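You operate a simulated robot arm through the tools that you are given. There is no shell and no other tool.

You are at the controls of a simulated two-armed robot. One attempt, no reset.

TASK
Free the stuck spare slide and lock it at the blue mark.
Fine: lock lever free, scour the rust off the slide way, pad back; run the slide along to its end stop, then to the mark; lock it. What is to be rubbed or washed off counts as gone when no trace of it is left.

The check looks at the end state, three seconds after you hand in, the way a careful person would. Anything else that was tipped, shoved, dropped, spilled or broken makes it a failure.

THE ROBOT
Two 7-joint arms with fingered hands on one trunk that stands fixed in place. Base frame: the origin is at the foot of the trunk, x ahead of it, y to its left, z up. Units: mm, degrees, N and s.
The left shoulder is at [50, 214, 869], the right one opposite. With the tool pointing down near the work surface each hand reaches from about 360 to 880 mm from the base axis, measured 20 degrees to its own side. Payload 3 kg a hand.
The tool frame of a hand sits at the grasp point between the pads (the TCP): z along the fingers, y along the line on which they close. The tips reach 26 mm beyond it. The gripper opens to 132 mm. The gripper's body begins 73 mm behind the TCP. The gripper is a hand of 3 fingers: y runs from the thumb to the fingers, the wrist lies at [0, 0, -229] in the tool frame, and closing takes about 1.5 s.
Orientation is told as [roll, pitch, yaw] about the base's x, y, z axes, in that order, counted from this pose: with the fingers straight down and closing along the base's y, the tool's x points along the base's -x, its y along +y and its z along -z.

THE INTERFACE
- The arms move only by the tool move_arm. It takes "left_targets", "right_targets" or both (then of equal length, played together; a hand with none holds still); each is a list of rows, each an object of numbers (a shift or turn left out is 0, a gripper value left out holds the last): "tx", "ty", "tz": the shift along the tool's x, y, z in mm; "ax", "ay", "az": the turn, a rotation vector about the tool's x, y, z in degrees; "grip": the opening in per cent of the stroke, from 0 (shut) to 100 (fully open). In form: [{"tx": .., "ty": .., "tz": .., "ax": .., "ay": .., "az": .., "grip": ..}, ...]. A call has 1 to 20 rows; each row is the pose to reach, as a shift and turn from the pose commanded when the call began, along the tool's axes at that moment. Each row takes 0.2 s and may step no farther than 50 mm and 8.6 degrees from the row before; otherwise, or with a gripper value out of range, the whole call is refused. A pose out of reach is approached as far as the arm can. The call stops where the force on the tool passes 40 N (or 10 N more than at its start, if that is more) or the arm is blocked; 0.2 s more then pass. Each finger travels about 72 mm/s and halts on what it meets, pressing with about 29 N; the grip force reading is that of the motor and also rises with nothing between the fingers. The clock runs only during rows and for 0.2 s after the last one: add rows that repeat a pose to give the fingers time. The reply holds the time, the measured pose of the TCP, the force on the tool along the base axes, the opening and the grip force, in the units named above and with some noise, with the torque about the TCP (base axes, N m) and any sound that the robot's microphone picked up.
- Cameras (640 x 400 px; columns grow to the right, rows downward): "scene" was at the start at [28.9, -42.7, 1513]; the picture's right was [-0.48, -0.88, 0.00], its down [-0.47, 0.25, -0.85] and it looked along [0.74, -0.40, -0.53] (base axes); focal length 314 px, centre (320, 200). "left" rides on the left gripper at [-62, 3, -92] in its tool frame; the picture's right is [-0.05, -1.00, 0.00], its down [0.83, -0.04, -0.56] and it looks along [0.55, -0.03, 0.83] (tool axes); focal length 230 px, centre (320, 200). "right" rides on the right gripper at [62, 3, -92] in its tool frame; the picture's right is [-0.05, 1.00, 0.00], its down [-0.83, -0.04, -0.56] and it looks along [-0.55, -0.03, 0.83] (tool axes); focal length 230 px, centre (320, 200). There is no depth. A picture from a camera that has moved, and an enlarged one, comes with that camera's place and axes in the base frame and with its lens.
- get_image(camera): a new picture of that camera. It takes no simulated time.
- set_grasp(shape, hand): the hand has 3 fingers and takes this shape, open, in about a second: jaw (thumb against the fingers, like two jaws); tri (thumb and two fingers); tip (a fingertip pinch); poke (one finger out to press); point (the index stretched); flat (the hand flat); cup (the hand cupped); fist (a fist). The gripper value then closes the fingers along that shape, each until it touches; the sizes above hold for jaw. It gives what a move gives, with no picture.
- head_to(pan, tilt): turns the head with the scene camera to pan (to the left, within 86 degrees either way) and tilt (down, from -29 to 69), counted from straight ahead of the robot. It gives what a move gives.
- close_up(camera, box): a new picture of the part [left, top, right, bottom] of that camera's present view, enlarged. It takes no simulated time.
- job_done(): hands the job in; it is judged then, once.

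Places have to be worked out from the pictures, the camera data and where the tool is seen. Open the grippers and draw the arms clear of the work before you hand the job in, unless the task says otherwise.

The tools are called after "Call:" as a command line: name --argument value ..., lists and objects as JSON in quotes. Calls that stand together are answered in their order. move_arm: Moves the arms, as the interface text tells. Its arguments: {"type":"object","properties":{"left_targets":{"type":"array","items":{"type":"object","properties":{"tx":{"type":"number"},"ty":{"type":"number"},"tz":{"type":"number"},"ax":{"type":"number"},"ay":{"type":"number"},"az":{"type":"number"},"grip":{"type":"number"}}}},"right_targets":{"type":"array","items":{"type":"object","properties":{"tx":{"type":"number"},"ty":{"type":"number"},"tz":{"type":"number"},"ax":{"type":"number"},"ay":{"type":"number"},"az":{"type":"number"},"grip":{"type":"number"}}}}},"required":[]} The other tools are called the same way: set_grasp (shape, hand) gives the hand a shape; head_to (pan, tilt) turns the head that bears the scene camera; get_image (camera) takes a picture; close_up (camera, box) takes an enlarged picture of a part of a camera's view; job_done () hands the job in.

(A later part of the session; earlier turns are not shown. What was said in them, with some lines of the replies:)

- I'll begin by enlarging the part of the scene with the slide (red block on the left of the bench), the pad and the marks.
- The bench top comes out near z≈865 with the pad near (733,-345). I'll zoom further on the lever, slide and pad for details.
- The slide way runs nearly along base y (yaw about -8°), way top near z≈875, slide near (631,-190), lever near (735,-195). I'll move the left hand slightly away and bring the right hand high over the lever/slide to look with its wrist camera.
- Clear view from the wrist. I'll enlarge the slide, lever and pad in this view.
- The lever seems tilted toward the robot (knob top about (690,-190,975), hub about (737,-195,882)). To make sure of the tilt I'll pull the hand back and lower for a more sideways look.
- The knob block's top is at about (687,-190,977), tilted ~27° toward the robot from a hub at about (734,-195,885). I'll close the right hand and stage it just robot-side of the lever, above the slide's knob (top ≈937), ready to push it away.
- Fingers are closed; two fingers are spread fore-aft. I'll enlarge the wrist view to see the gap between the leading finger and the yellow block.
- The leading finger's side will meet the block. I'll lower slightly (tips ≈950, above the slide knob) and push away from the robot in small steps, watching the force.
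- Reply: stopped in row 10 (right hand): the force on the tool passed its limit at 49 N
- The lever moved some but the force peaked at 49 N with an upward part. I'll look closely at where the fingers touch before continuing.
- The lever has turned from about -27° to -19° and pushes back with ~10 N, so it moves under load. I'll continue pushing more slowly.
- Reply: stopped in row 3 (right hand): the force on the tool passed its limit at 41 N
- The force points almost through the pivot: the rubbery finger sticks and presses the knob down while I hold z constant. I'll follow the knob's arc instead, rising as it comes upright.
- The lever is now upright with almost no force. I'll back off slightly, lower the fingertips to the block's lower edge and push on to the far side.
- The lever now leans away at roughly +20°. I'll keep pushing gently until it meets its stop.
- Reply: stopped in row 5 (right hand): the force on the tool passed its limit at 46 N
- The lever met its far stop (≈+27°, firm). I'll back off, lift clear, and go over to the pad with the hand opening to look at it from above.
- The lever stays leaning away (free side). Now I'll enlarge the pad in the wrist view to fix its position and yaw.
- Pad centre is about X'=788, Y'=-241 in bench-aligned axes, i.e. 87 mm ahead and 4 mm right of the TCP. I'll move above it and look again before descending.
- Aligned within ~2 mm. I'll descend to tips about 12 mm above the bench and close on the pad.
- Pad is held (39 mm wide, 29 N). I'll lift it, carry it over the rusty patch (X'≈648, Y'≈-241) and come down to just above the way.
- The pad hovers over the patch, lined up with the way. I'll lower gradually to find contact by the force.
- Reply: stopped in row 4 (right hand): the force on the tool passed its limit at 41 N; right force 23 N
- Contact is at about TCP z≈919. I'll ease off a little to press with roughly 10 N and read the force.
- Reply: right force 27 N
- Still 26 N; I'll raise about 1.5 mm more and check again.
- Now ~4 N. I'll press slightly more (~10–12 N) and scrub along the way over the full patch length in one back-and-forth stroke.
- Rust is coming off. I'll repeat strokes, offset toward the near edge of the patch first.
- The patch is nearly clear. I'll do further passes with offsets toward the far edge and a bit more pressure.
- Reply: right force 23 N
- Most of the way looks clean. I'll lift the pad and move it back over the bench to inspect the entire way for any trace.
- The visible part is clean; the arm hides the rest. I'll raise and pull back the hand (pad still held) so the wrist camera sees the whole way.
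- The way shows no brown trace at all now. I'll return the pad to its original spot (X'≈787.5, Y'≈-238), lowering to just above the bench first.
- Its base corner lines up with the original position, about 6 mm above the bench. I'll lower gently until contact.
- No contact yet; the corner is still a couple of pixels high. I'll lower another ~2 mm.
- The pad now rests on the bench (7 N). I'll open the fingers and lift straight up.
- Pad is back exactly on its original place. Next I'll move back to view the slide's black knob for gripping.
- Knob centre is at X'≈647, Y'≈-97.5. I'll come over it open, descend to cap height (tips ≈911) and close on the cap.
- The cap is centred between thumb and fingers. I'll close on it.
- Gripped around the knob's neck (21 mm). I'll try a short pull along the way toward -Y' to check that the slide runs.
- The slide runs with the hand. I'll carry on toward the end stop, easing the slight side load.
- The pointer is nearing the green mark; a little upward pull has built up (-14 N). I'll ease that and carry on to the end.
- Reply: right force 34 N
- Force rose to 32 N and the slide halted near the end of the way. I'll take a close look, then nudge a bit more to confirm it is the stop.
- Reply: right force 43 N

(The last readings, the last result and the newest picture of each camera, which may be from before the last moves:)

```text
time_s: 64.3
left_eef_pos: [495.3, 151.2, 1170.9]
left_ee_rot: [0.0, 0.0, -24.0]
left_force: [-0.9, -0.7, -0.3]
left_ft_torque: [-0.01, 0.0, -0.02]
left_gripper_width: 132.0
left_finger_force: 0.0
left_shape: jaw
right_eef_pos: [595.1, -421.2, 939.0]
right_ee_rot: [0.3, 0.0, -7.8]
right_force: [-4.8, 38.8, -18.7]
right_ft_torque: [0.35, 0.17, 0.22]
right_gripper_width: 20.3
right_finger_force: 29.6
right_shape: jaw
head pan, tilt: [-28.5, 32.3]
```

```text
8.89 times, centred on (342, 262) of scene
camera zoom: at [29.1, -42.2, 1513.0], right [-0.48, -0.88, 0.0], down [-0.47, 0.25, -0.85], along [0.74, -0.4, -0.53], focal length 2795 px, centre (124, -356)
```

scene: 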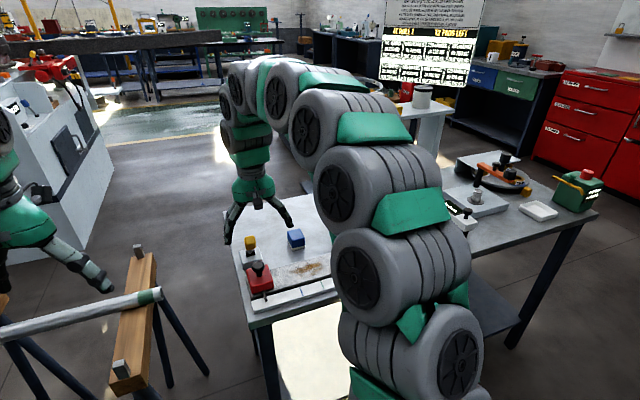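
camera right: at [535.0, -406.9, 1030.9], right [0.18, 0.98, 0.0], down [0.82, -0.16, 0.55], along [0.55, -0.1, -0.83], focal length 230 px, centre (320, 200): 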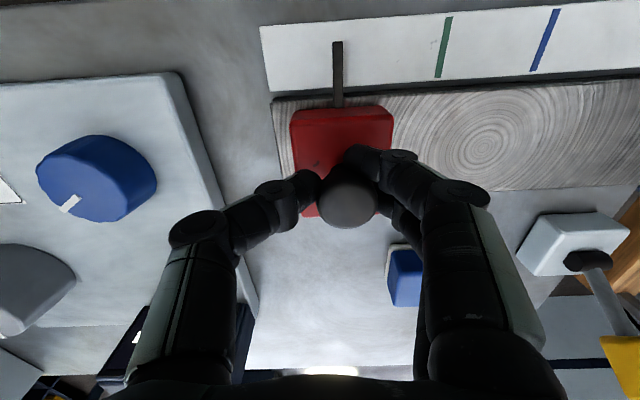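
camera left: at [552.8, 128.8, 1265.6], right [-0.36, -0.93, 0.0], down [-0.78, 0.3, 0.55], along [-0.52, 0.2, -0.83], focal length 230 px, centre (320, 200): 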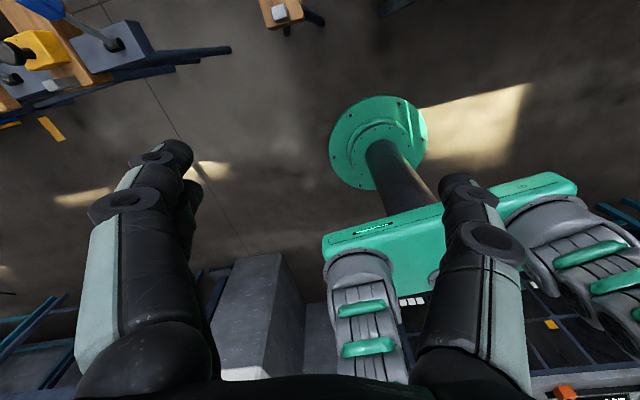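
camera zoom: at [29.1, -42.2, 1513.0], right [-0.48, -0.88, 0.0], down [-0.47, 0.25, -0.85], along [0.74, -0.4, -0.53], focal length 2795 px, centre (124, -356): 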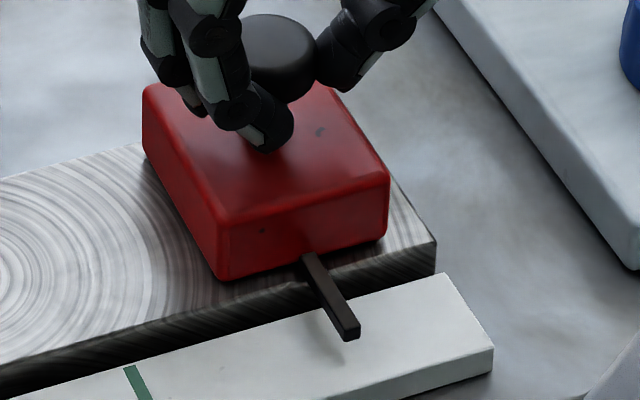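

The slide did not shift under the extra push, so it is at its end stop. Now I'll pull it back toward the blue mark, stopping a bit short to look.

Call:
move_arm --right_targets '[{"ty": 3}, {"ty": 8}, {"ty": 14}, {"ty": 22}, {"ty": 30}, {"ty": 38}, {"ty": 46}, {"ty": 54}, {"ty": 62}, {"ty": 70}, {"ty": 78}, {"ty": 86}, {"ty": 94}, {"ty": 102}, {"ty": 110}, {"ty": 117}, {"ty": 123}, {"ty": 128}, {"ty": 128}]'

Call:
get_image --camera "right"

Call:
close_up --camera "right" --box '[270, 0, 430, 100]'

Call:
close_up --camera "scene" --box '[280, 255, 344, 295]'

```text
time_s: 68.3
left_eef_pos: [495.3, 150.8, 1170.9]
left_ee_rot: [0.0, 0.0, -24.0]
left_force: [-0.1, -0.3, 1.2]
left_ft_torque: [0.01, -0.03, 0.01]
left_gripper_width: 131.9
left_finger_force: 0.1
left_shape: jaw
right_eef_pos: [610.9, -293.3, 938.3]
right_ee_rot: [0.1, -0.2, -7.7]
right_force: [-12.3, 0.9, -11.6]
right_ft_torque: [-0.35, 0.27, 0.07]
right_gripper_width: 18.5
right_finger_force: 29.2
right_shape: jaw
head pan, tilt: [-28.5, 32.3]
```

```text
taken
camera right: at [549.8, -283.5, 1032.4], right [0.19, 0.98, 0.0], down [0.81, -0.16, 0.56], along [0.55, -0.1, -0.83], focal length 230 px, centre (320, 200)
```

right: 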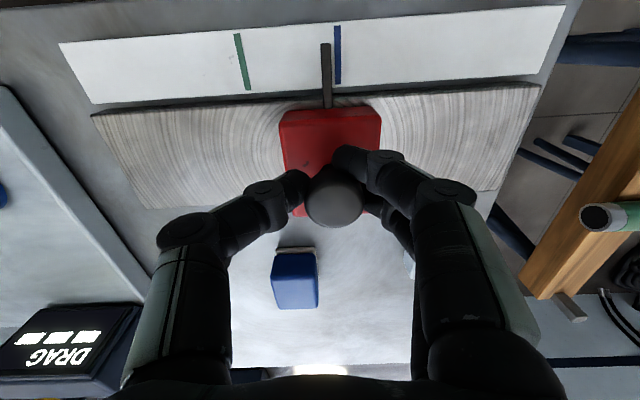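

```text
4.00 times, centred on (350, 50) of right
camera zoom: at [549.8, -283.5, 1032.4], right [0.19, 0.98, 0.0], down [0.81, -0.16, 0.56], along [0.55, -0.1, -0.83], focal length 920 px, centre (200, 800)
```

zoom: 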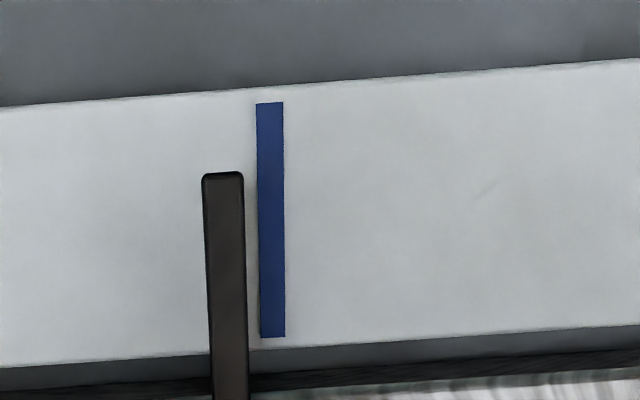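

```text
10.00 times, centred on (312, 275) of scene
camera zoom: at [28.9, -42.7, 1513.0], right [-0.48, -0.88, 0.0], down [-0.47, 0.25, -0.85], along [0.74, -0.4, -0.53], focal length 3144 px, centre (400, -550)
```

zoom: 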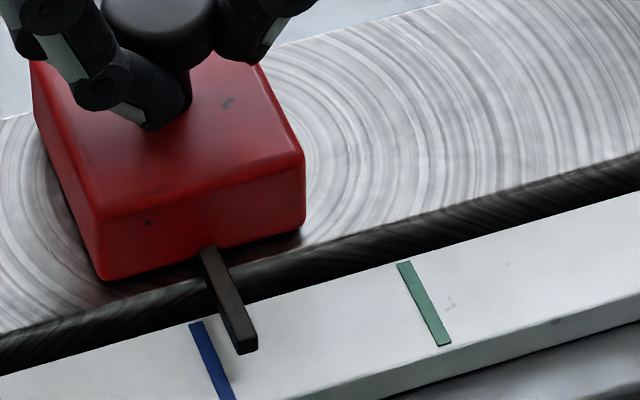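

The pointer is about 7 mm short of the blue mark (camera looks straight down on it, so little parallax). I'll move that remaining bit and re-check.

Call:
move_arm --right_targets '[{"tx": 0.3, "ty": 2, "tz": 0.4}, {"tx": 0.5, "ty": 4, "tz": 0.8}, {"tx": 0.5, "ty": 6, "tz": 0.8}, {"tx": 0.5, "ty": 7, "tz": 0.8}, {"tx": 0.5, "ty": 7, "tz": 0.8}]'

Call:
close_up --camera "right" --box '[270, 0, 430, 100]'

Call:
close_up --camera "scene" --box '[280, 255, 344, 295]'

```text
time_s: 69.5
left_eef_pos: [495.3, 151.1, 1171.6]
left_ee_rot: [0.0, 0.0, -24.0]
left_force: [-0.2, -0.1, -0.2]
left_ft_torque: [-0.02, 0.02, 0.01]
left_gripper_width: 131.6
left_finger_force: 0.1
left_shape: jaw
right_eef_pos: [611.2, -287.5, 937.7]
right_ee_rot: [0.1, -0.1, -7.9]
right_force: [-14.1, -0.5, -5.9]
right_ft_torque: [-0.33, 0.33, 0.07]
right_gripper_width: 18.8
right_finger_force: 28.8
right_shape: jaw
head pan, tilt: [-28.5, 32.3]
```

```text
4.00 times, centred on (350, 50) of right
camera zoom: at [550.8, -276.2, 1031.9], right [0.19, 0.98, 0.0], down [0.81, -0.16, 0.56], along [0.55, -0.1, -0.83], focal length 920 px, centre (200, 800)
```

zoom: 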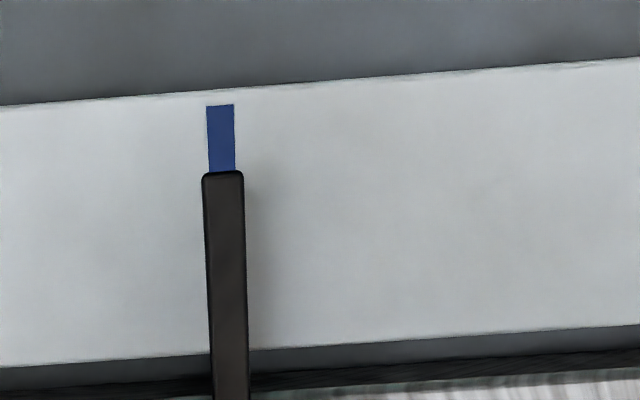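

```text
10.00 times, centred on (312, 275) of scene
camera zoom: at [28.8, -42.7, 1513.0], right [-0.48, -0.88, 0.0], down [-0.47, 0.25, -0.85], along [0.74, -0.4, -0.53], focal length 3144 px, centre (400, -550)
```

zoom: 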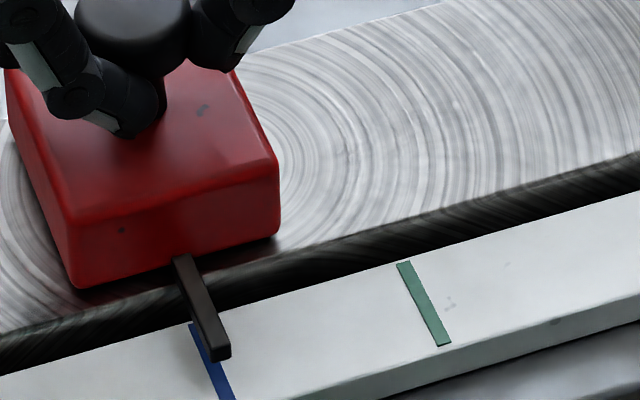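

The pointer now covers the blue mark, centred within ~0.2 mm. I'll release the knob slowly and check that the slide hasn't shifted.

Call:
move_arm --right_targets '[{"grip": 15}, {"grip": 16}, {"grip": 17}, {"grip": 18}, {"grip": 20}, {"grip": 23}, {"grip": 27}, {"grip": 32}, {"grip": 38}, {"grip": 45}, {"grip": 52}, {"grip": 60}, {"grip": 60}, {"grip": 60}]'

Call:
get_image --camera "right"

Call:
close_up --camera "right" --box '[270, 0, 430, 100]'

Call:
close_up --camera "scene" --box '[280, 255, 344, 295]'

```text
time_s: 72.5
left_eef_pos: [495.0, 151.2, 1172.8]
left_ee_rot: [0.1, 0.0, -24.0]
left_force: [-0.8, -1.1, -0.2]
left_ft_torque: [-0.03, 0.02, 0.01]
left_gripper_width: 132.1
left_finger_force: 0.1
left_shape: jaw
right_eef_pos: [611.2, -287.8, 939.3]
right_ee_rot: [0.1, -0.2, -7.7]
right_force: [-0.2, -0.5, -0.5]
right_ft_torque: [-0.01, 0.02, -0.03]
right_gripper_width: 78.4
right_finger_force: 0.1
right_shape: jaw
head pan, tilt: [-28.5, 32.3]
```

```text
taken
camera right: at [551.0, -276.3, 1032.0], right [0.19, 0.98, 0.0], down [0.81, -0.16, 0.56], along [0.55, -0.1, -0.83], focal length 230 px, centre (320, 200)
```

right: 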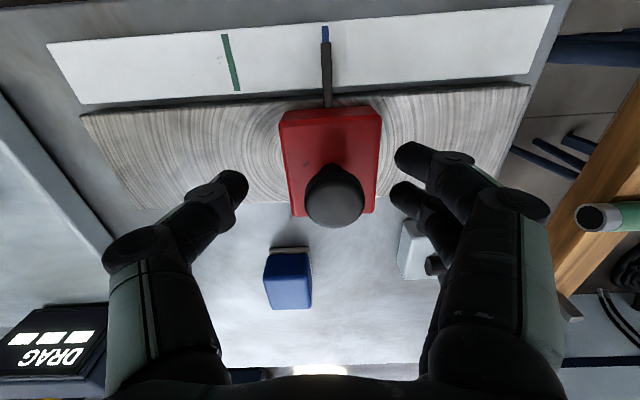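

```text
4.00 times, centred on (350, 50) of right
camera zoom: at [551.0, -276.3, 1032.0], right [0.19, 0.98, 0.0], down [0.81, -0.16, 0.56], along [0.55, -0.1, -0.83], focal length 920 px, centre (200, 800)
```

zoom: 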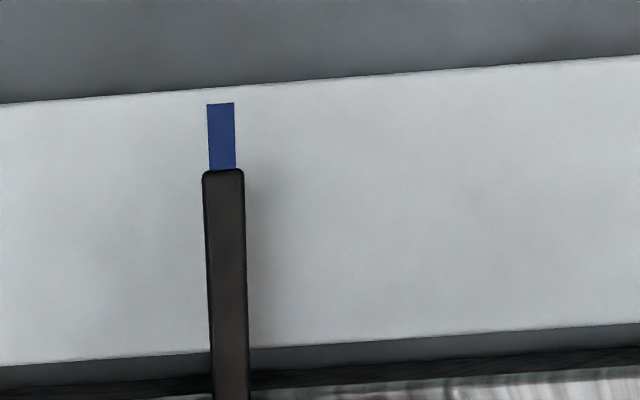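

```text
10.00 times, centred on (312, 275) of scene
camera zoom: at [28.9, -42.7, 1513.0], right [-0.48, -0.88, 0.0], down [-0.47, 0.25, -0.85], along [0.74, -0.4, -0.53], focal length 3144 px, centre (400, -550)
```

zoom: 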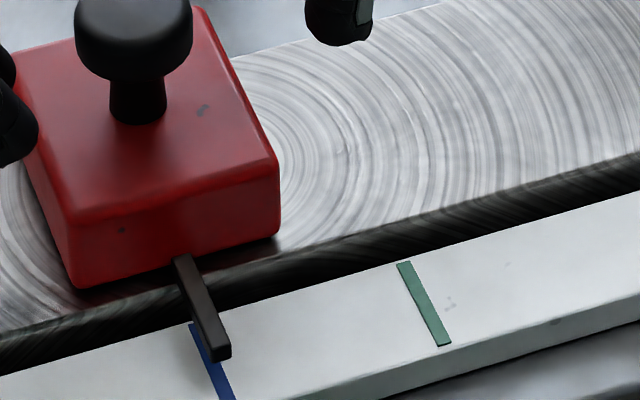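

Released with no shift. I'll lift straight up and go to a spot in front of the lever to measure it again before bringing it back to the locked side.

Call:
move_arm --right_targets '[{"tz": -20}, {"tz": -50}, {"tz": -85}, {"tz": -110}, {"tx": -10, "ty": 30, "tz": -115}, {"tx": -20, "ty": 60, "tz": -115}, {"tx": -30, "ty": 90, "tz": -115}, {"tx": -35, "ty": 108, "tz": -115}, {"tx": -35, "ty": 108, "tz": -115}]'

Call:
get_image --camera "right"

Call:
close_up --camera "right" --box '[250, 130, 410, 250]'

Call:
close_up --camera "scene" --box '[224, 210, 304, 262]'

```text
time_s: 74.5
left_eef_pos: [494.3, 152.0, 1171.9]
left_ee_rot: [0.0, 0.0, -24.0]
left_force: [1.2, -0.3, 0.1]
left_ft_torque: [0.03, 0.03, -0.01]
left_gripper_width: 132.1
left_finger_force: 0.1
left_shape: jaw
right_eef_pos: [661.1, -186.2, 1053.0]
right_ee_rot: [0.1, -0.2, -7.9]
right_force: [-0.7, -0.2, -0.2]
right_ft_torque: [0.03, 0.01, 0.0]
right_gripper_width: 78.4
right_finger_force: 0.2
right_shape: jaw
head pan, tilt: [-28.5, 32.3]
```

```text
taken
camera right: at [601.4, -175.1, 1146.7], right [0.19, 0.98, 0.0], down [0.81, -0.16, 0.56], along [0.55, -0.1, -0.83], focal length 230 px, centre (320, 200)
```

right: 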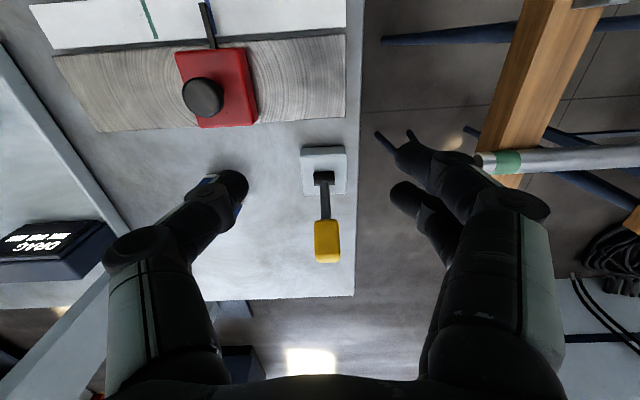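

```text
3.33 times, centred on (330, 190) of right
camera zoom: at [601.4, -175.1, 1146.7], right [0.19, 0.98, 0.0], down [0.81, -0.16, 0.56], along [0.55, -0.1, -0.83], focal length 767 px, centre (287, 233)
```

zoom: 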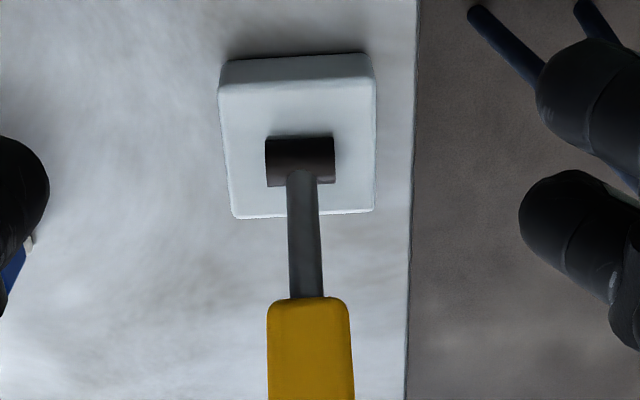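

```text
7.69 times, centred on (264, 236) of scene
camera zoom: at [28.9, -42.7, 1513.0], right [-0.48, -0.88, 0.0], down [-0.47, 0.25, -0.85], along [0.74, -0.4, -0.53], focal length 2418 px, centre (751, -77)
```

zoom: 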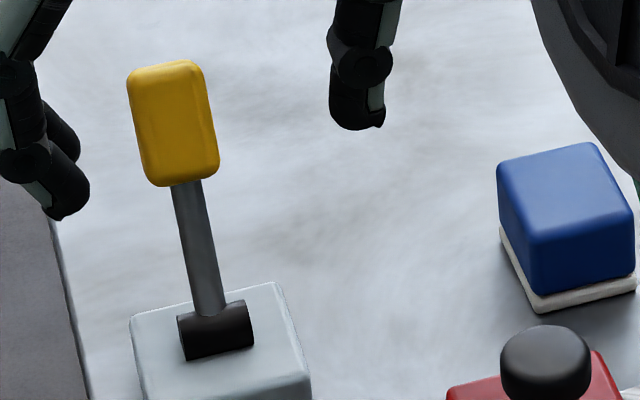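

The lever still leans away (~27°), block centre at about X'=794, z≈963, in line with the hand's Y'. I'll slide the open jaws around the block.

Call:
move_arm --right_targets '[{"tx": -15, "tz": 25}, {"tx": -35, "tz": 50}, {"tx": -60, "tz": 70}, {"tx": -85, "tz": 82}, {"tx": -103, "tz": 87}, {"tx": -113, "tz": 88}, {"tx": -113, "tz": 88}]'

Call:
get_image --camera "right"

Call:
close_up --camera "scene" --box '[214, 190, 304, 262]'

```text
time_s: 76.1
left_eef_pos: [495.0, 149.7, 1171.9]
left_ee_rot: [0.0, 0.1, -23.9]
left_force: [-0.3, -0.3, 0.1]
left_ft_torque: [-0.01, 0.01, 0.0]
left_gripper_width: 132.0
left_finger_force: 0.2
left_shape: jaw
right_eef_pos: [772.4, -199.4, 967.7]
right_ee_rot: [0.1, -0.3, -7.7]
right_force: [0.2, 0.5, 0.0]
right_ft_torque: [0.0, 0.0, -0.04]
right_gripper_width: 78.7
right_finger_force: 0.0
right_shape: jaw
head pan, tilt: [-28.5, 32.3]
```

```text
taken
camera right: at [711.5, -188.6, 1060.9], right [0.19, 0.98, 0.0], down [0.81, -0.16, 0.56], along [0.55, -0.1, -0.83], focal length 230 px, centre (320, 200)
```

right: 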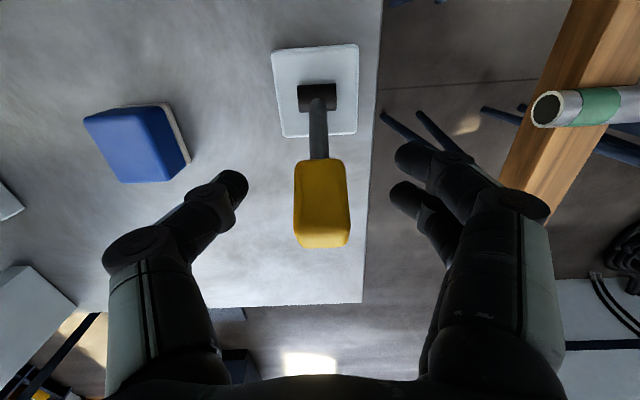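

```text
5.56 times, centred on (259, 226) of scene
camera zoom: at [28.9, -42.7, 1513.0], right [-0.48, -0.88, 0.0], down [-0.47, 0.25, -0.85], along [0.74, -0.4, -0.53], focal length 1747 px, centre (659, 56)
```

zoom: 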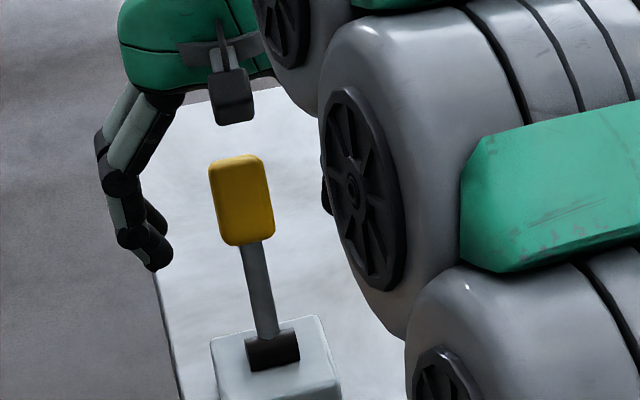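

The block sits between the jaws. I'll shift 4 mm further to centre on it and close the fingers on its sides.

Call:
move_arm --right_targets '[{"tx": -4, "tz": 3}, {"tx": -4, "tz": 3, "grip": 45}, {"tx": -4, "tz": 3, "grip": 30}, {"tx": -4, "tz": 3, "grip": 15}, {"tx": -4, "tz": 3, "grip": 0}, {"tx": -4, "tz": 3, "grip": 0}, {"tx": -4, "tz": 3, "grip": 0}, {"tx": -4, "tz": 3, "grip": 0}]'

Call:
get_image --camera "right"

Call:
close_up --camera "scene" --box '[214, 190, 304, 262]'

```text
time_s: 77.9
left_eef_pos: [495.7, 151.1, 1172.2]
left_ee_rot: [0.0, 0.0, -24.0]
left_force: [0.8, -0.4, -1.2]
left_ft_torque: [0.01, -0.02, 0.0]
left_gripper_width: 131.8
left_finger_force: 0.1
left_shape: jaw
right_eef_pos: [776.6, -200.9, 962.9]
right_ee_rot: [0.1, -0.2, -7.9]
right_force: [-1.5, -0.4, -3.1]
right_ft_torque: [0.05, 0.0, 0.01]
right_gripper_width: 22.3
right_finger_force: 29.1
right_shape: jaw
head pan, tilt: [-28.5, 32.3]
```

```text
taken
camera right: at [716.2, -189.4, 1056.7], right [0.19, 0.98, 0.0], down [0.81, -0.16, 0.56], along [0.55, -0.1, -0.83], focal length 230 px, centre (320, 200)
```

right: 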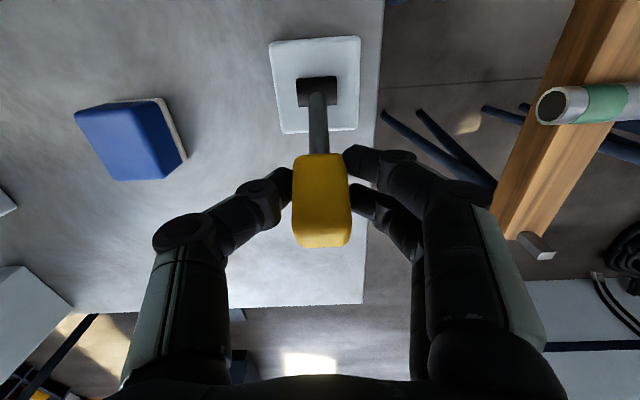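

```text
5.56 times, centred on (259, 226) of scene
camera zoom: at [29.0, -42.7, 1513.0], right [-0.48, -0.88, 0.0], down [-0.47, 0.25, -0.84], along [0.74, -0.4, -0.53], focal length 1747 px, centre (659, 56)
```

zoom: 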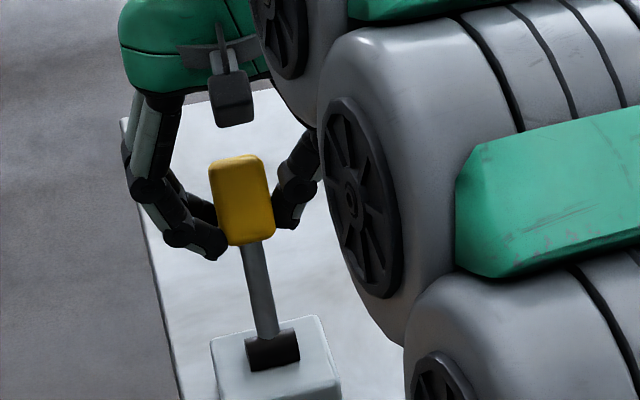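

Pinched firmly with little force. I'll swing the lever back toward the robot along its arc, most of the way first.

Call:
move_arm --right_targets '[{"tx": 3, "tz": -1.8}, {"tx": 8, "tz": -4.5}, {"tx": 13, "tz": -6.8}, {"tx": 19, "tz": -9}, {"tx": 25.4, "tz": -10.7}, {"tx": 32, "tz": -11.8}, {"tx": 38.5, "tz": -12.4}, {"tx": 45, "tz": -12.4}, {"tx": 51.8, "tz": -11.8}, {"tx": 58, "tz": -10.8}, {"tx": 64.8, "tz": -9.2}, {"tx": 70, "tz": -7.4}]'

Call:
get_image --camera "right"

Call:
close_up --camera "scene" --box '[214, 190, 304, 262]'

```text
time_s: 80.5
left_eef_pos: [495.1, 151.9, 1172.3]
left_ee_rot: [0.0, 0.0, -24.0]
left_force: [-0.1, 0.4, 0.9]
left_ft_torque: [-0.01, -0.01, -0.01]
left_gripper_width: 132.0
left_finger_force: 0.1
left_shape: jaw
right_eef_pos: [707.6, -192.6, 970.0]
right_ee_rot: [0.1, -0.3, -7.8]
right_force: [14.0, 7.5, -11.2]
right_ft_torque: [0.26, -0.59, 0.04]
right_gripper_width: 21.0
right_finger_force: 29.1
right_shape: jaw
head pan, tilt: [-28.5, 32.3]
```

```text
taken
camera right: at [647.3, -181.9, 1064.4], right [0.19, 0.98, 0.0], down [0.81, -0.16, 0.56], along [0.55, -0.1, -0.83], focal length 230 px, centre (320, 200)
```

right: 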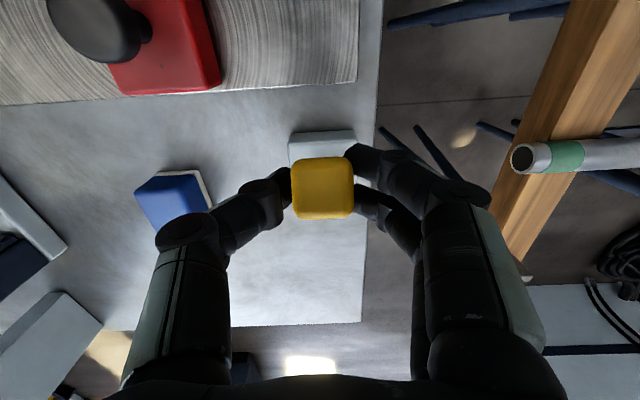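

```text
5.56 times, centred on (259, 226) of scene
camera zoom: at [29.3, -42.6, 1513.0], right [-0.48, -0.88, 0.0], down [-0.47, 0.25, -0.84], along [0.74, -0.4, -0.53], focal length 1747 px, centre (659, 56)
```

zoom: 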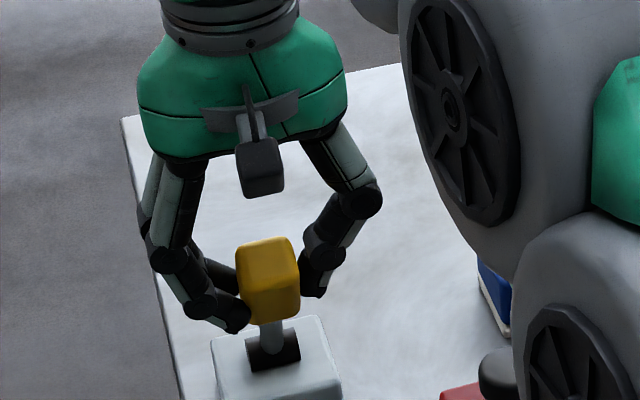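

The lever is past upright and leaning toward the robot. I'll continue along the arc (now descending) until it meets its stop.

Call:
move_arm --right_targets '[{"tx": 3, "tz": 1.8}, {"tx": 6, "tz": 3.2}, {"tx": 9, "tz": 4.6}, {"tx": 12, "tz": 6}, {"tx": 15, "tz": 7.5}, {"tx": 18, "tz": 9}, {"tx": 21, "tz": 10.6}]'

Call:
get_image --camera "right"

Call:
close_up --camera "scene" --box '[214, 190, 304, 262]'

```text
time_s: 82.1
left_eef_pos: [495.1, 150.2, 1170.6]
left_ee_rot: [0.1, -0.1, -23.9]
left_force: [0.4, 0.0, 0.7]
left_ft_torque: [-0.02, 0.01, 0.0]
left_gripper_width: 132.2
left_finger_force: 0.1
left_shape: jaw
right_eef_pos: [684.4, -190.0, 958.5]
right_ee_rot: [0.1, 0.1, -7.9]
right_force: [-1.4, -4.3, -2.3]
right_ft_torque: [0.24, -0.1, -0.14]
right_gripper_width: 17.6
right_finger_force: 28.9
right_shape: jaw
head pan, tilt: [-28.5, 32.3]
```

```text
taken
camera right: at [625.1, -179.1, 1052.1], right [0.19, 0.98, 0.0], down [0.82, -0.16, 0.55], along [0.54, -0.1, -0.83], focal length 230 px, centre (320, 200)
```

right: 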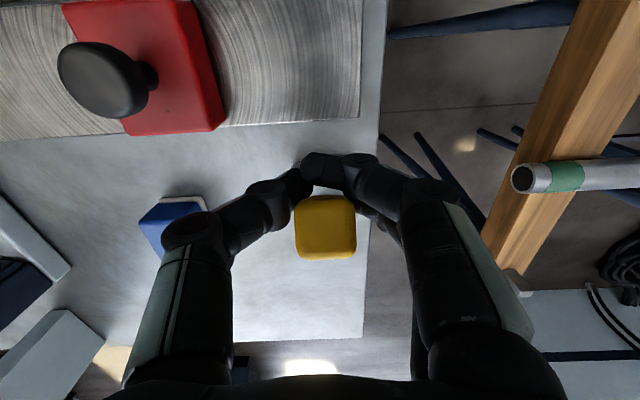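

```text
5.56 times, centred on (259, 226) of scene
camera zoom: at [28.8, -42.8, 1513.0], right [-0.48, -0.88, 0.0], down [-0.47, 0.26, -0.85], along [0.74, -0.4, -0.53], focal length 1747 px, centre (659, 56)
```

zoom: 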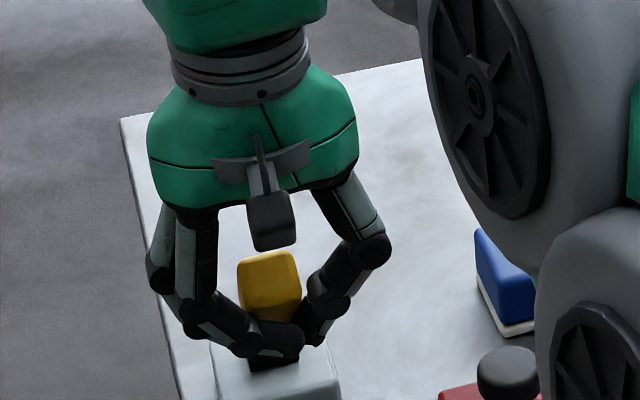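

The fingers slipped toward me at the end; the lever is near its original tilt (top at X'≈709 vs 707 at the start). I'll open, lift clear, and then press it from the far side to be sure it is fully home.

Call:
move_arm --right_targets '[{"grip": 25}, {"grip": 40}, {"grip": 60}, {"grip": 60}, {"grip": 60}, {"tz": -25, "grip": 60}, {"tz": -55, "grip": 60}, {"tz": -85, "grip": 60}, {"tz": -85, "grip": 60}]'

Call:
get_image --camera "right"

Call:
close_up --camera "right" --box '[250, 80, 410, 200]'

Call:
close_up --camera "scene" --box '[224, 225, 304, 275]'

```text
time_s: 84.1
left_eef_pos: [494.3, 150.8, 1172.9]
left_ee_rot: [0.0, 0.1, -23.9]
left_force: [0.0, 0.9, -0.8]
left_ft_torque: [0.02, -0.01, -0.02]
left_gripper_width: 132.0
left_finger_force: 0.1
left_shape: jaw
right_eef_pos: [685.5, -192.1, 1046.3]
right_ee_rot: [0.1, -0.3, -7.8]
right_force: [0.2, -0.5, 0.3]
right_ft_torque: [0.02, 0.03, -0.03]
right_gripper_width: 78.6
right_finger_force: 0.1
right_shape: jaw
head pan, tilt: [-28.5, 32.3]
```

```text
taken
camera right: at [625.6, -181.4, 1140.2], right [0.19, 0.98, 0.0], down [0.81, -0.16, 0.56], along [0.55, -0.1, -0.83], focal length 230 px, centre (320, 200)
```

right: 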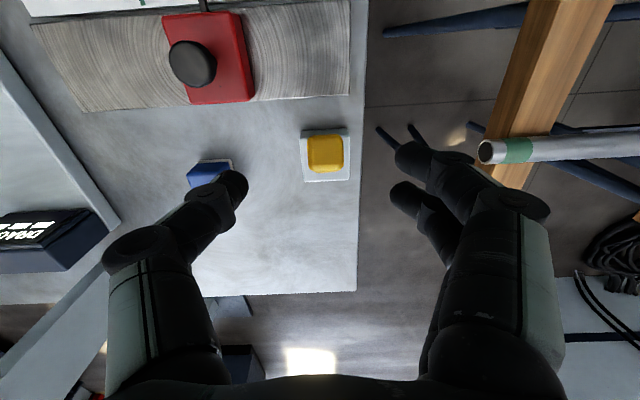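

```text
3.33 times, centred on (330, 140) of right
camera zoom: at [625.6, -181.4, 1140.2], right [0.19, 0.98, 0.0], down [0.81, -0.16, 0.56], along [0.55, -0.1, -0.83], focal length 767 px, centre (287, 400)
```

zoom: 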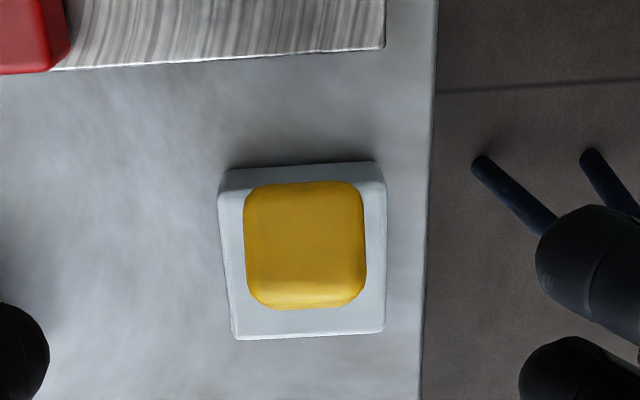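

```text
8.00 times, centred on (264, 250) of scene
camera zoom: at [28.9, -42.7, 1513.0], right [-0.48, -0.88, 0.0], down [-0.47, 0.25, -0.85], along [0.74, -0.4, -0.53], focal length 2515 px, centre (768, -200)
```

zoom: 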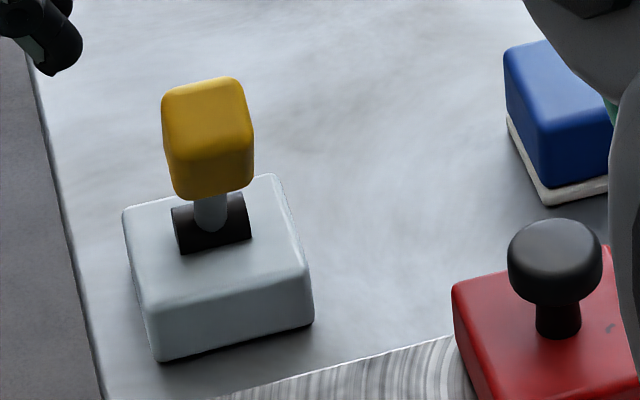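

The lever is a couple of degrees short of its original position. I'll go over to its far side with the hand closed and press it home toward the robot.

Call:
move_arm --right_targets '[{"tx": -20, "ty": 1, "grip": 30}, {"tx": -45, "ty": 2, "grip": 0}, {"tx": -70, "ty": 2.5, "grip": 0}, {"tx": -75, "ty": 2.5, "grip": 0}, {"tx": -75, "ty": 2.5, "grip": 0}, {"tx": -75, "ty": 2.5, "grip": 0}, {"tx": -75, "ty": 2.5, "tz": 20, "grip": 0}, {"tx": -75, "ty": 2.5, "tz": 40, "grip": 0}, {"tx": -75, "ty": 2.5, "tz": 60, "grip": 0}, {"tx": -75, "ty": 2.5, "tz": 75, "grip": 0}, {"tx": -75, "ty": 2.5, "tz": 75, "grip": 0}]'

Call:
get_image --camera "right"

Call:
close_up --camera "scene" --box '[214, 200, 304, 262]'

```text
time_s: 86.5
left_eef_pos: [494.8, 149.8, 1173.1]
left_ee_rot: [-0.1, 0.1, -24.0]
left_force: [-1.0, -0.3, -0.1]
left_ft_torque: [0.01, -0.01, 0.03]
left_gripper_width: 131.7
left_finger_force: 0.0
left_shape: jaw
right_eef_pos: [760.8, -196.0, 968.8]
right_ee_rot: [0.1, -0.2, -7.9]
right_force: [0.5, -1.2, -0.6]
right_ft_torque: [-0.01, 0.01, -0.01]
right_gripper_width: 0.3
right_finger_force: 29.0
right_shape: jaw
head pan, tilt: [-28.5, 32.3]
```

```text
taken
camera right: at [700.8, -185.0, 1062.4], right [0.19, 0.98, 0.0], down [0.81, -0.16, 0.56], along [0.55, -0.1, -0.83], focal length 230 px, centre (320, 200)
```

right: 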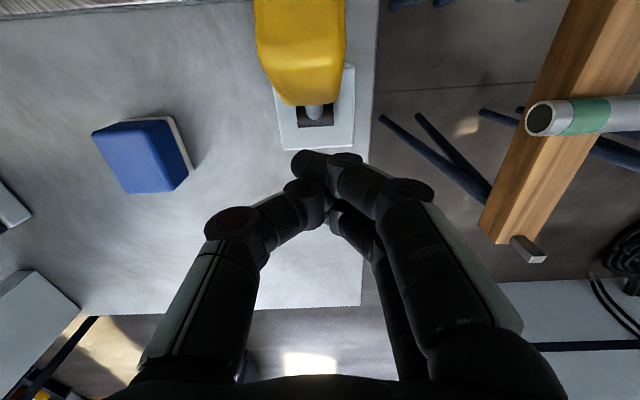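

```text
6.45 times, centred on (259, 231) of scene
camera zoom: at [28.9, -42.7, 1513.0], right [-0.48, -0.88, 0.0], down [-0.47, 0.25, -0.85], along [0.74, -0.4, -0.53], focal length 2028 px, centre (714, 0)
```

zoom: 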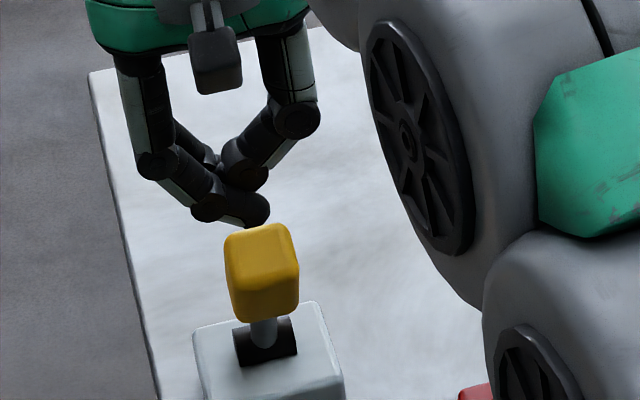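

The closed hand is behind the lever. I'll press it toward the robot slowly until the force rises firmly.

Call:
move_arm --right_targets '[{"tx": 5}, {"tx": 10}, {"tx": 15}, {"tx": 18}, {"tx": 21}, {"tx": 24}, {"tx": 26}, {"tx": 28}, {"tx": 30}, {"tx": 32, "tz": 0.5}, {"tx": 34, "tz": 1}, {"tx": 36, "tz": 1.5}, {"tx": 38, "tz": 2}, {"tx": 40, "tz": 2.5}]'

Call:
get_image --camera "right"

Call:
close_up --camera "scene" --box '[224, 225, 304, 275]'

```text
time_s: 88.4
left_eef_pos: [494.6, 151.0, 1171.8]
left_ee_rot: [-0.1, -0.1, -24.0]
left_force: [0.1, -0.2, 0.0]
left_ft_torque: [-0.02, 0.01, 0.0]
left_gripper_width: 131.7
left_finger_force: 0.0
left_shape: jaw
right_eef_pos: [736.7, -194.3, 970.9]
right_ee_rot: [0.1, -1.0, -7.9]
right_force: [7.8, 0.5, 3.0]
right_ft_torque: [0.01, -0.15, 0.05]
right_gripper_width: 0.1
right_finger_force: 28.7
right_shape: jaw
head pan, tilt: [-28.5, 32.3]
stopped in row 9 (right hand): the force on the tool passed its limit at 44 N (the readings are from after the stop); the commanded pose is now the measured one
```

```text
taken
camera right: at [675.1, -183.1, 1064.9], right [0.19, 0.98, 0.01], down [0.81, -0.16, 0.57], along [0.56, -0.1, -0.82], focal length 230 px, centre (320, 200)
```

right: 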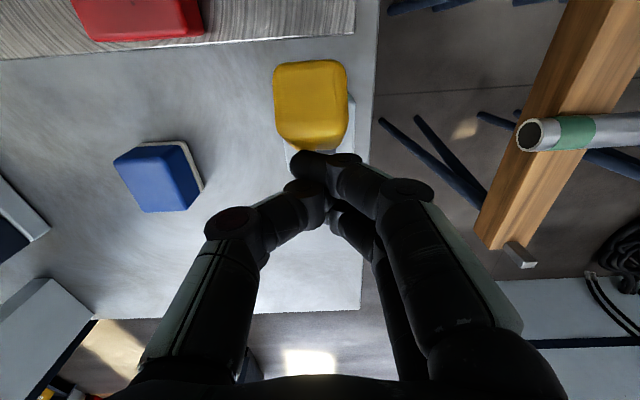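

```text
8.00 times, centred on (264, 250) of scene
camera zoom: at [28.9, -42.7, 1513.0], right [-0.48, -0.88, 0.0], down [-0.47, 0.25, -0.85], along [0.74, -0.4, -0.53], focal length 2515 px, centre (768, -200)
```

zoom: 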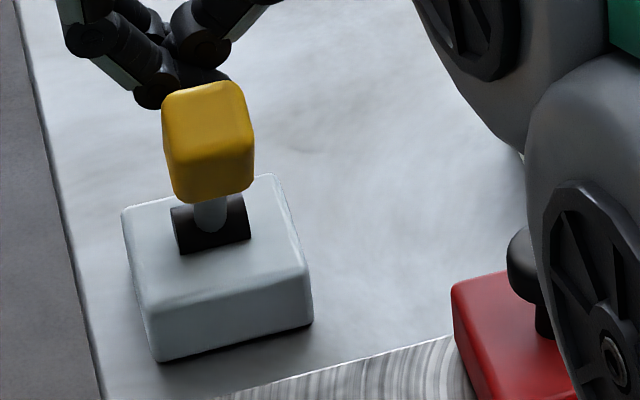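

The lever now matches its original (locked) pose exactly and met a firm stop at 44 N. I'll back off, lift clear, open the hand and go check the slide and pointer.

Call:
move_arm --right_targets '[{"tx": -10, "ay": 0.8}, {"tx": -18, "tz": -10, "ay": 0.8}, {"tx": -18, "tz": -45, "ay": 0.8}, {"tx": -18, "tz": -85, "ay": 0.8}, {"tx": -5, "ty": -25, "tz": -90, "ay": 0.8, "grip": 30}, {"tx": 25, "ty": -55, "tz": -90, "ay": 0.8, "grip": 60}, {"tx": 60, "ty": -85, "tz": -90, "ay": 0.8, "grip": 60}, {"tx": 95, "ty": -105, "tz": -90, "ay": 0.8, "grip": 60}, {"tx": 115, "ty": -108, "tz": -90, "ay": 0.8, "grip": 60}, {"tx": 115, "ty": -108, "tz": -90, "ay": 0.8, "grip": 60}]'

Call:
get_image --camera "right"

Call:
close_up --camera "scene" --box '[224, 225, 304, 275]'

Call:
close_up --camera "scene" --box '[280, 255, 344, 295]'

```text
time_s: 90.6
left_eef_pos: [494.4, 151.4, 1171.3]
left_ee_rot: [0.0, -0.1, -23.9]
left_force: [0.2, -0.2, 0.8]
left_ft_torque: [-0.02, 0.01, -0.02]
left_gripper_width: 131.9
left_finger_force: 0.0
left_shape: jaw
right_eef_pos: [605.8, -286.1, 1059.6]
right_ee_rot: [0.2, 0.1, -7.8]
right_force: [-0.2, 0.0, 0.3]
right_ft_torque: [0.02, -0.03, 0.02]
right_gripper_width: 78.6
right_finger_force: 0.0
right_shape: jaw
head pan, tilt: [-28.5, 32.3]
```

```text
taken
camera right: at [545.9, -275.8, 1154.3], right [0.19, 0.98, 0.0], down [0.82, -0.16, 0.55], along [0.55, -0.1, -0.83], focal length 230 px, centre (320, 200)
```

right: 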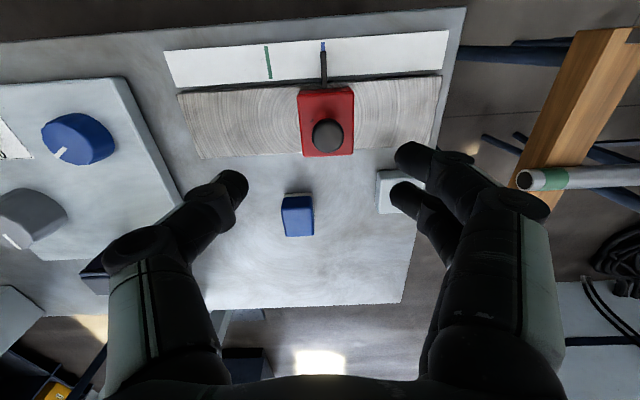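

```text
8.00 times, centred on (264, 250) of scene
camera zoom: at [28.9, -42.7, 1513.0], right [-0.48, -0.88, 0.0], down [-0.47, 0.25, -0.85], along [0.74, -0.4, -0.53], focal length 2515 px, centre (768, -200)
```

zoom: 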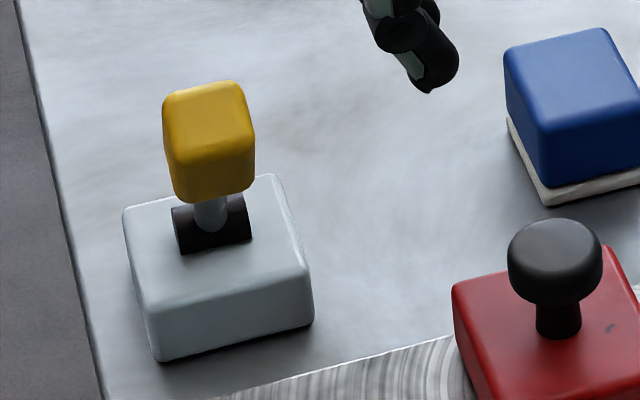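

```text
10.00 times, centred on (312, 275) of scene
camera zoom: at [28.9, -42.7, 1513.0], right [-0.48, -0.88, 0.0], down [-0.47, 0.25, -0.85], along [0.74, -0.4, -0.53], focal length 3144 px, centre (400, -550)
```

zoom: 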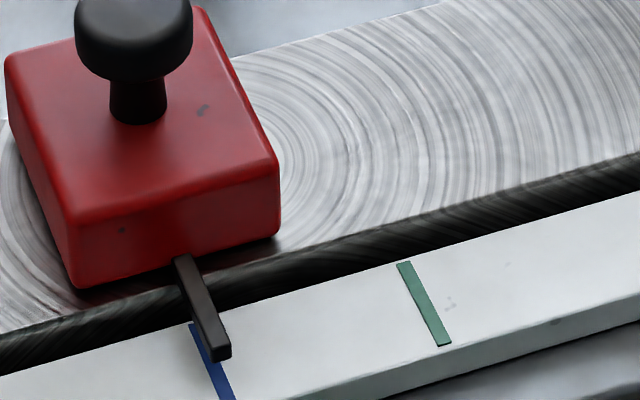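

Lever is in its locked pose, pad in place. I'll verify the pointer against the mark and the whole way with close-ups.

Call:
close_up --camera "right" --box '[284, 20, 364, 95]'

Call:
close_up --camera "right" --box '[160, 60, 320, 165]'

Call:
close_up --camera "right" --box '[310, 60, 470, 165]'

```text
5.33 times, centred on (324, 58) of right
camera zoom: at [545.9, -275.8, 1154.3], right [0.19, 0.98, 0.0], down [0.82, -0.16, 0.55], along [0.55, -0.1, -0.83], focal length 1227 px, centre (299, 960)
```

zoom: 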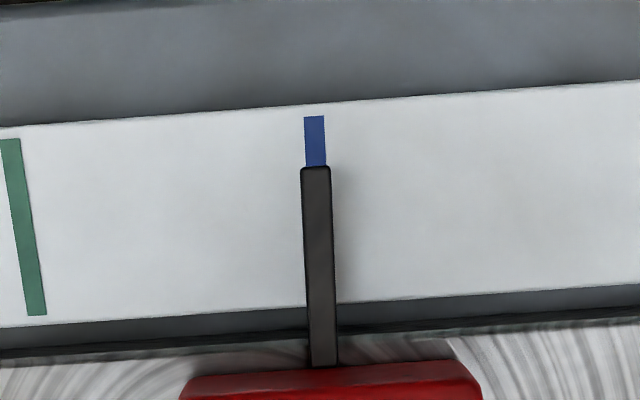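

```text
3.81 times, centred on (240, 112) of right
camera zoom: at [545.9, -275.8, 1154.3], right [0.19, 0.98, 0.0], down [0.82, -0.16, 0.55], along [0.55, -0.1, -0.83], focal length 876 px, centre (625, 533)
```

zoom: 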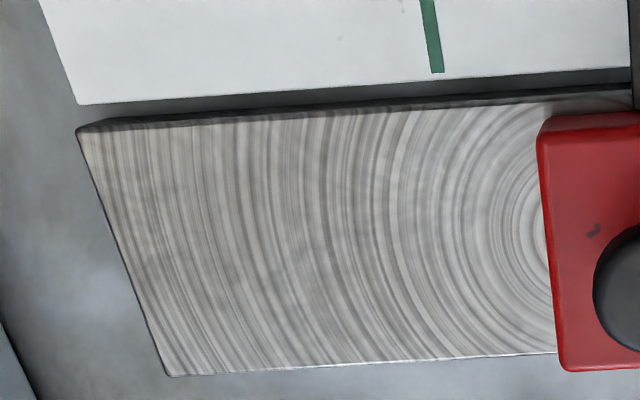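

```text
3.81 times, centred on (390, 112) of right
camera zoom: at [545.9, -275.8, 1154.3], right [0.19, 0.98, 0.0], down [0.82, -0.16, 0.55], along [0.55, -0.1, -0.83], focal length 876 px, centre (53, 533)
```

zoom: 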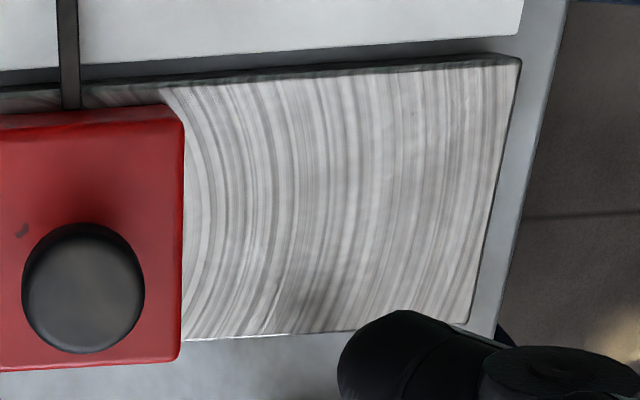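

Pointer is centred on the blue mark, the way is clean on both sides, and nothing else has moved. I'll retract the right arm to its starting place with the gripper open.

Call:
move_arm --right_targets '[{"tx": 10, "tz": -35}, {"tx": 35, "ty": -10, "tz": -70}, {"tx": 65, "ty": -30, "tz": -100}, {"tx": 95, "ty": -50, "tz": -125}, {"tx": 125, "ty": -70, "tz": -150}, {"tx": 155, "ty": -95, "tz": -165}, {"tx": 185, "ty": -115, "tz": -180, "grip": 80}, {"tx": 215, "ty": -135, "tz": -190, "grip": 100}, {"tx": 234, "ty": -149, "tz": -195, "grip": 100}, {"tx": 234, "ty": -149, "tz": -195, "grip": 100}, {"tx": 234, "ty": -149, "tz": -195, "grip": 100}]'

Call:
get_image --camera "scene"

Call:
close_up --camera "scene" --box '[220, 200, 380, 320]'

Call:
close_up --camera "scene" --box '[270, 240, 366, 300]'

```text
time_s: 93.0
left_eef_pos: [494.7, 149.5, 1171.9]
left_ee_rot: [0.0, -0.1, -24.1]
left_force: [0.2, 0.7, -0.2]
left_ft_torque: [-0.01, 0.0, 0.0]
left_gripper_width: 131.6
left_finger_force: 0.0
left_shape: jaw
right_eef_pos: [352.4, -403.3, 1251.4]
right_ee_rot: [0.3, 0.0, -7.8]
right_force: [-0.9, 0.7, -0.4]
right_ft_torque: [0.0, -0.02, 0.0]
right_gripper_width: 132.0
right_finger_force: 0.1
right_shape: jaw
head pan, tilt: [-28.5, 32.3]
```

```text
taken
```

scene: 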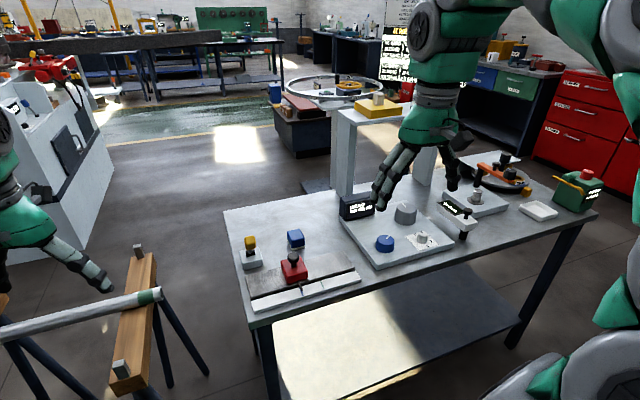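

```text
3.33 times, centred on (300, 260) of scene
camera zoom: at [28.9, -42.7, 1513.0], right [-0.48, -0.88, 0.0], down [-0.47, 0.25, -0.85], along [0.74, -0.4, -0.53], focal length 1048 px, centre (387, 0)
```

zoom: 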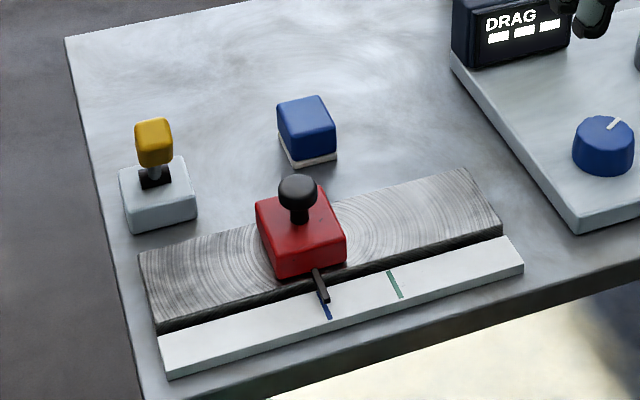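

```text
6.67 times, centred on (318, 270) of scene
camera zoom: at [28.9, -42.7, 1513.0], right [-0.48, -0.88, 0.0], down [-0.47, 0.25, -0.85], along [0.74, -0.4, -0.53], focal length 2096 px, centre (333, -267)
```

zoom: 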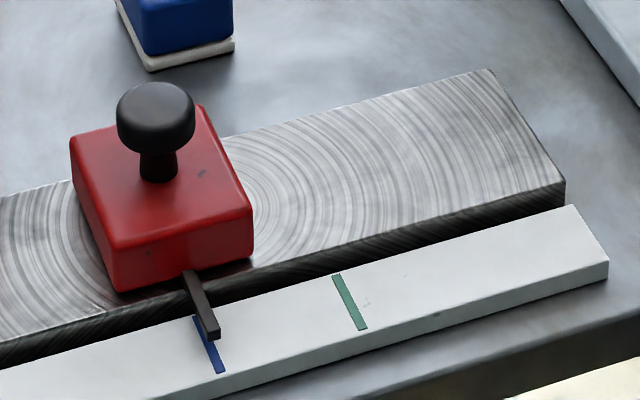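

The way is clean and the pad is back in its place. The slide reached its end stop, and its pointer now sits on the blue mark with the lever back in its original locked pose. Both arms are clear and both grippers open, so I'm handing in the job.

Call:
job_done

```text
The job is handed in.
```

I freed the slide, set it at the blue mark and locked it, then handed the job in. I haven't seen the check's result.

- **Lever:** it started leaning toward the robot, which I took as locked. I pushed it to its far stop to free the slide. At the end I pressed it back until it met a firm stop (44 N), and it matched its starting pose. I did not tug the slide afterwards to test the lock.
- **Rust:** I scoured the way until close-ups showed no brown anywhere on it. The strip under the slide's final position was clean when I last saw it uncovered.
- **Pad:** it is back where it stood at the start, matching the first picture.
- **Slide:** I ran it to the end of its travel, where an extra push did not move it. I then brought it back to the blue mark, where the pointer looks centred to within about 0.2 mm, and it did not shift when I locked the lever.

I saw nothing else on the bench moved. Both grippers are open and both arms are clear of the work.
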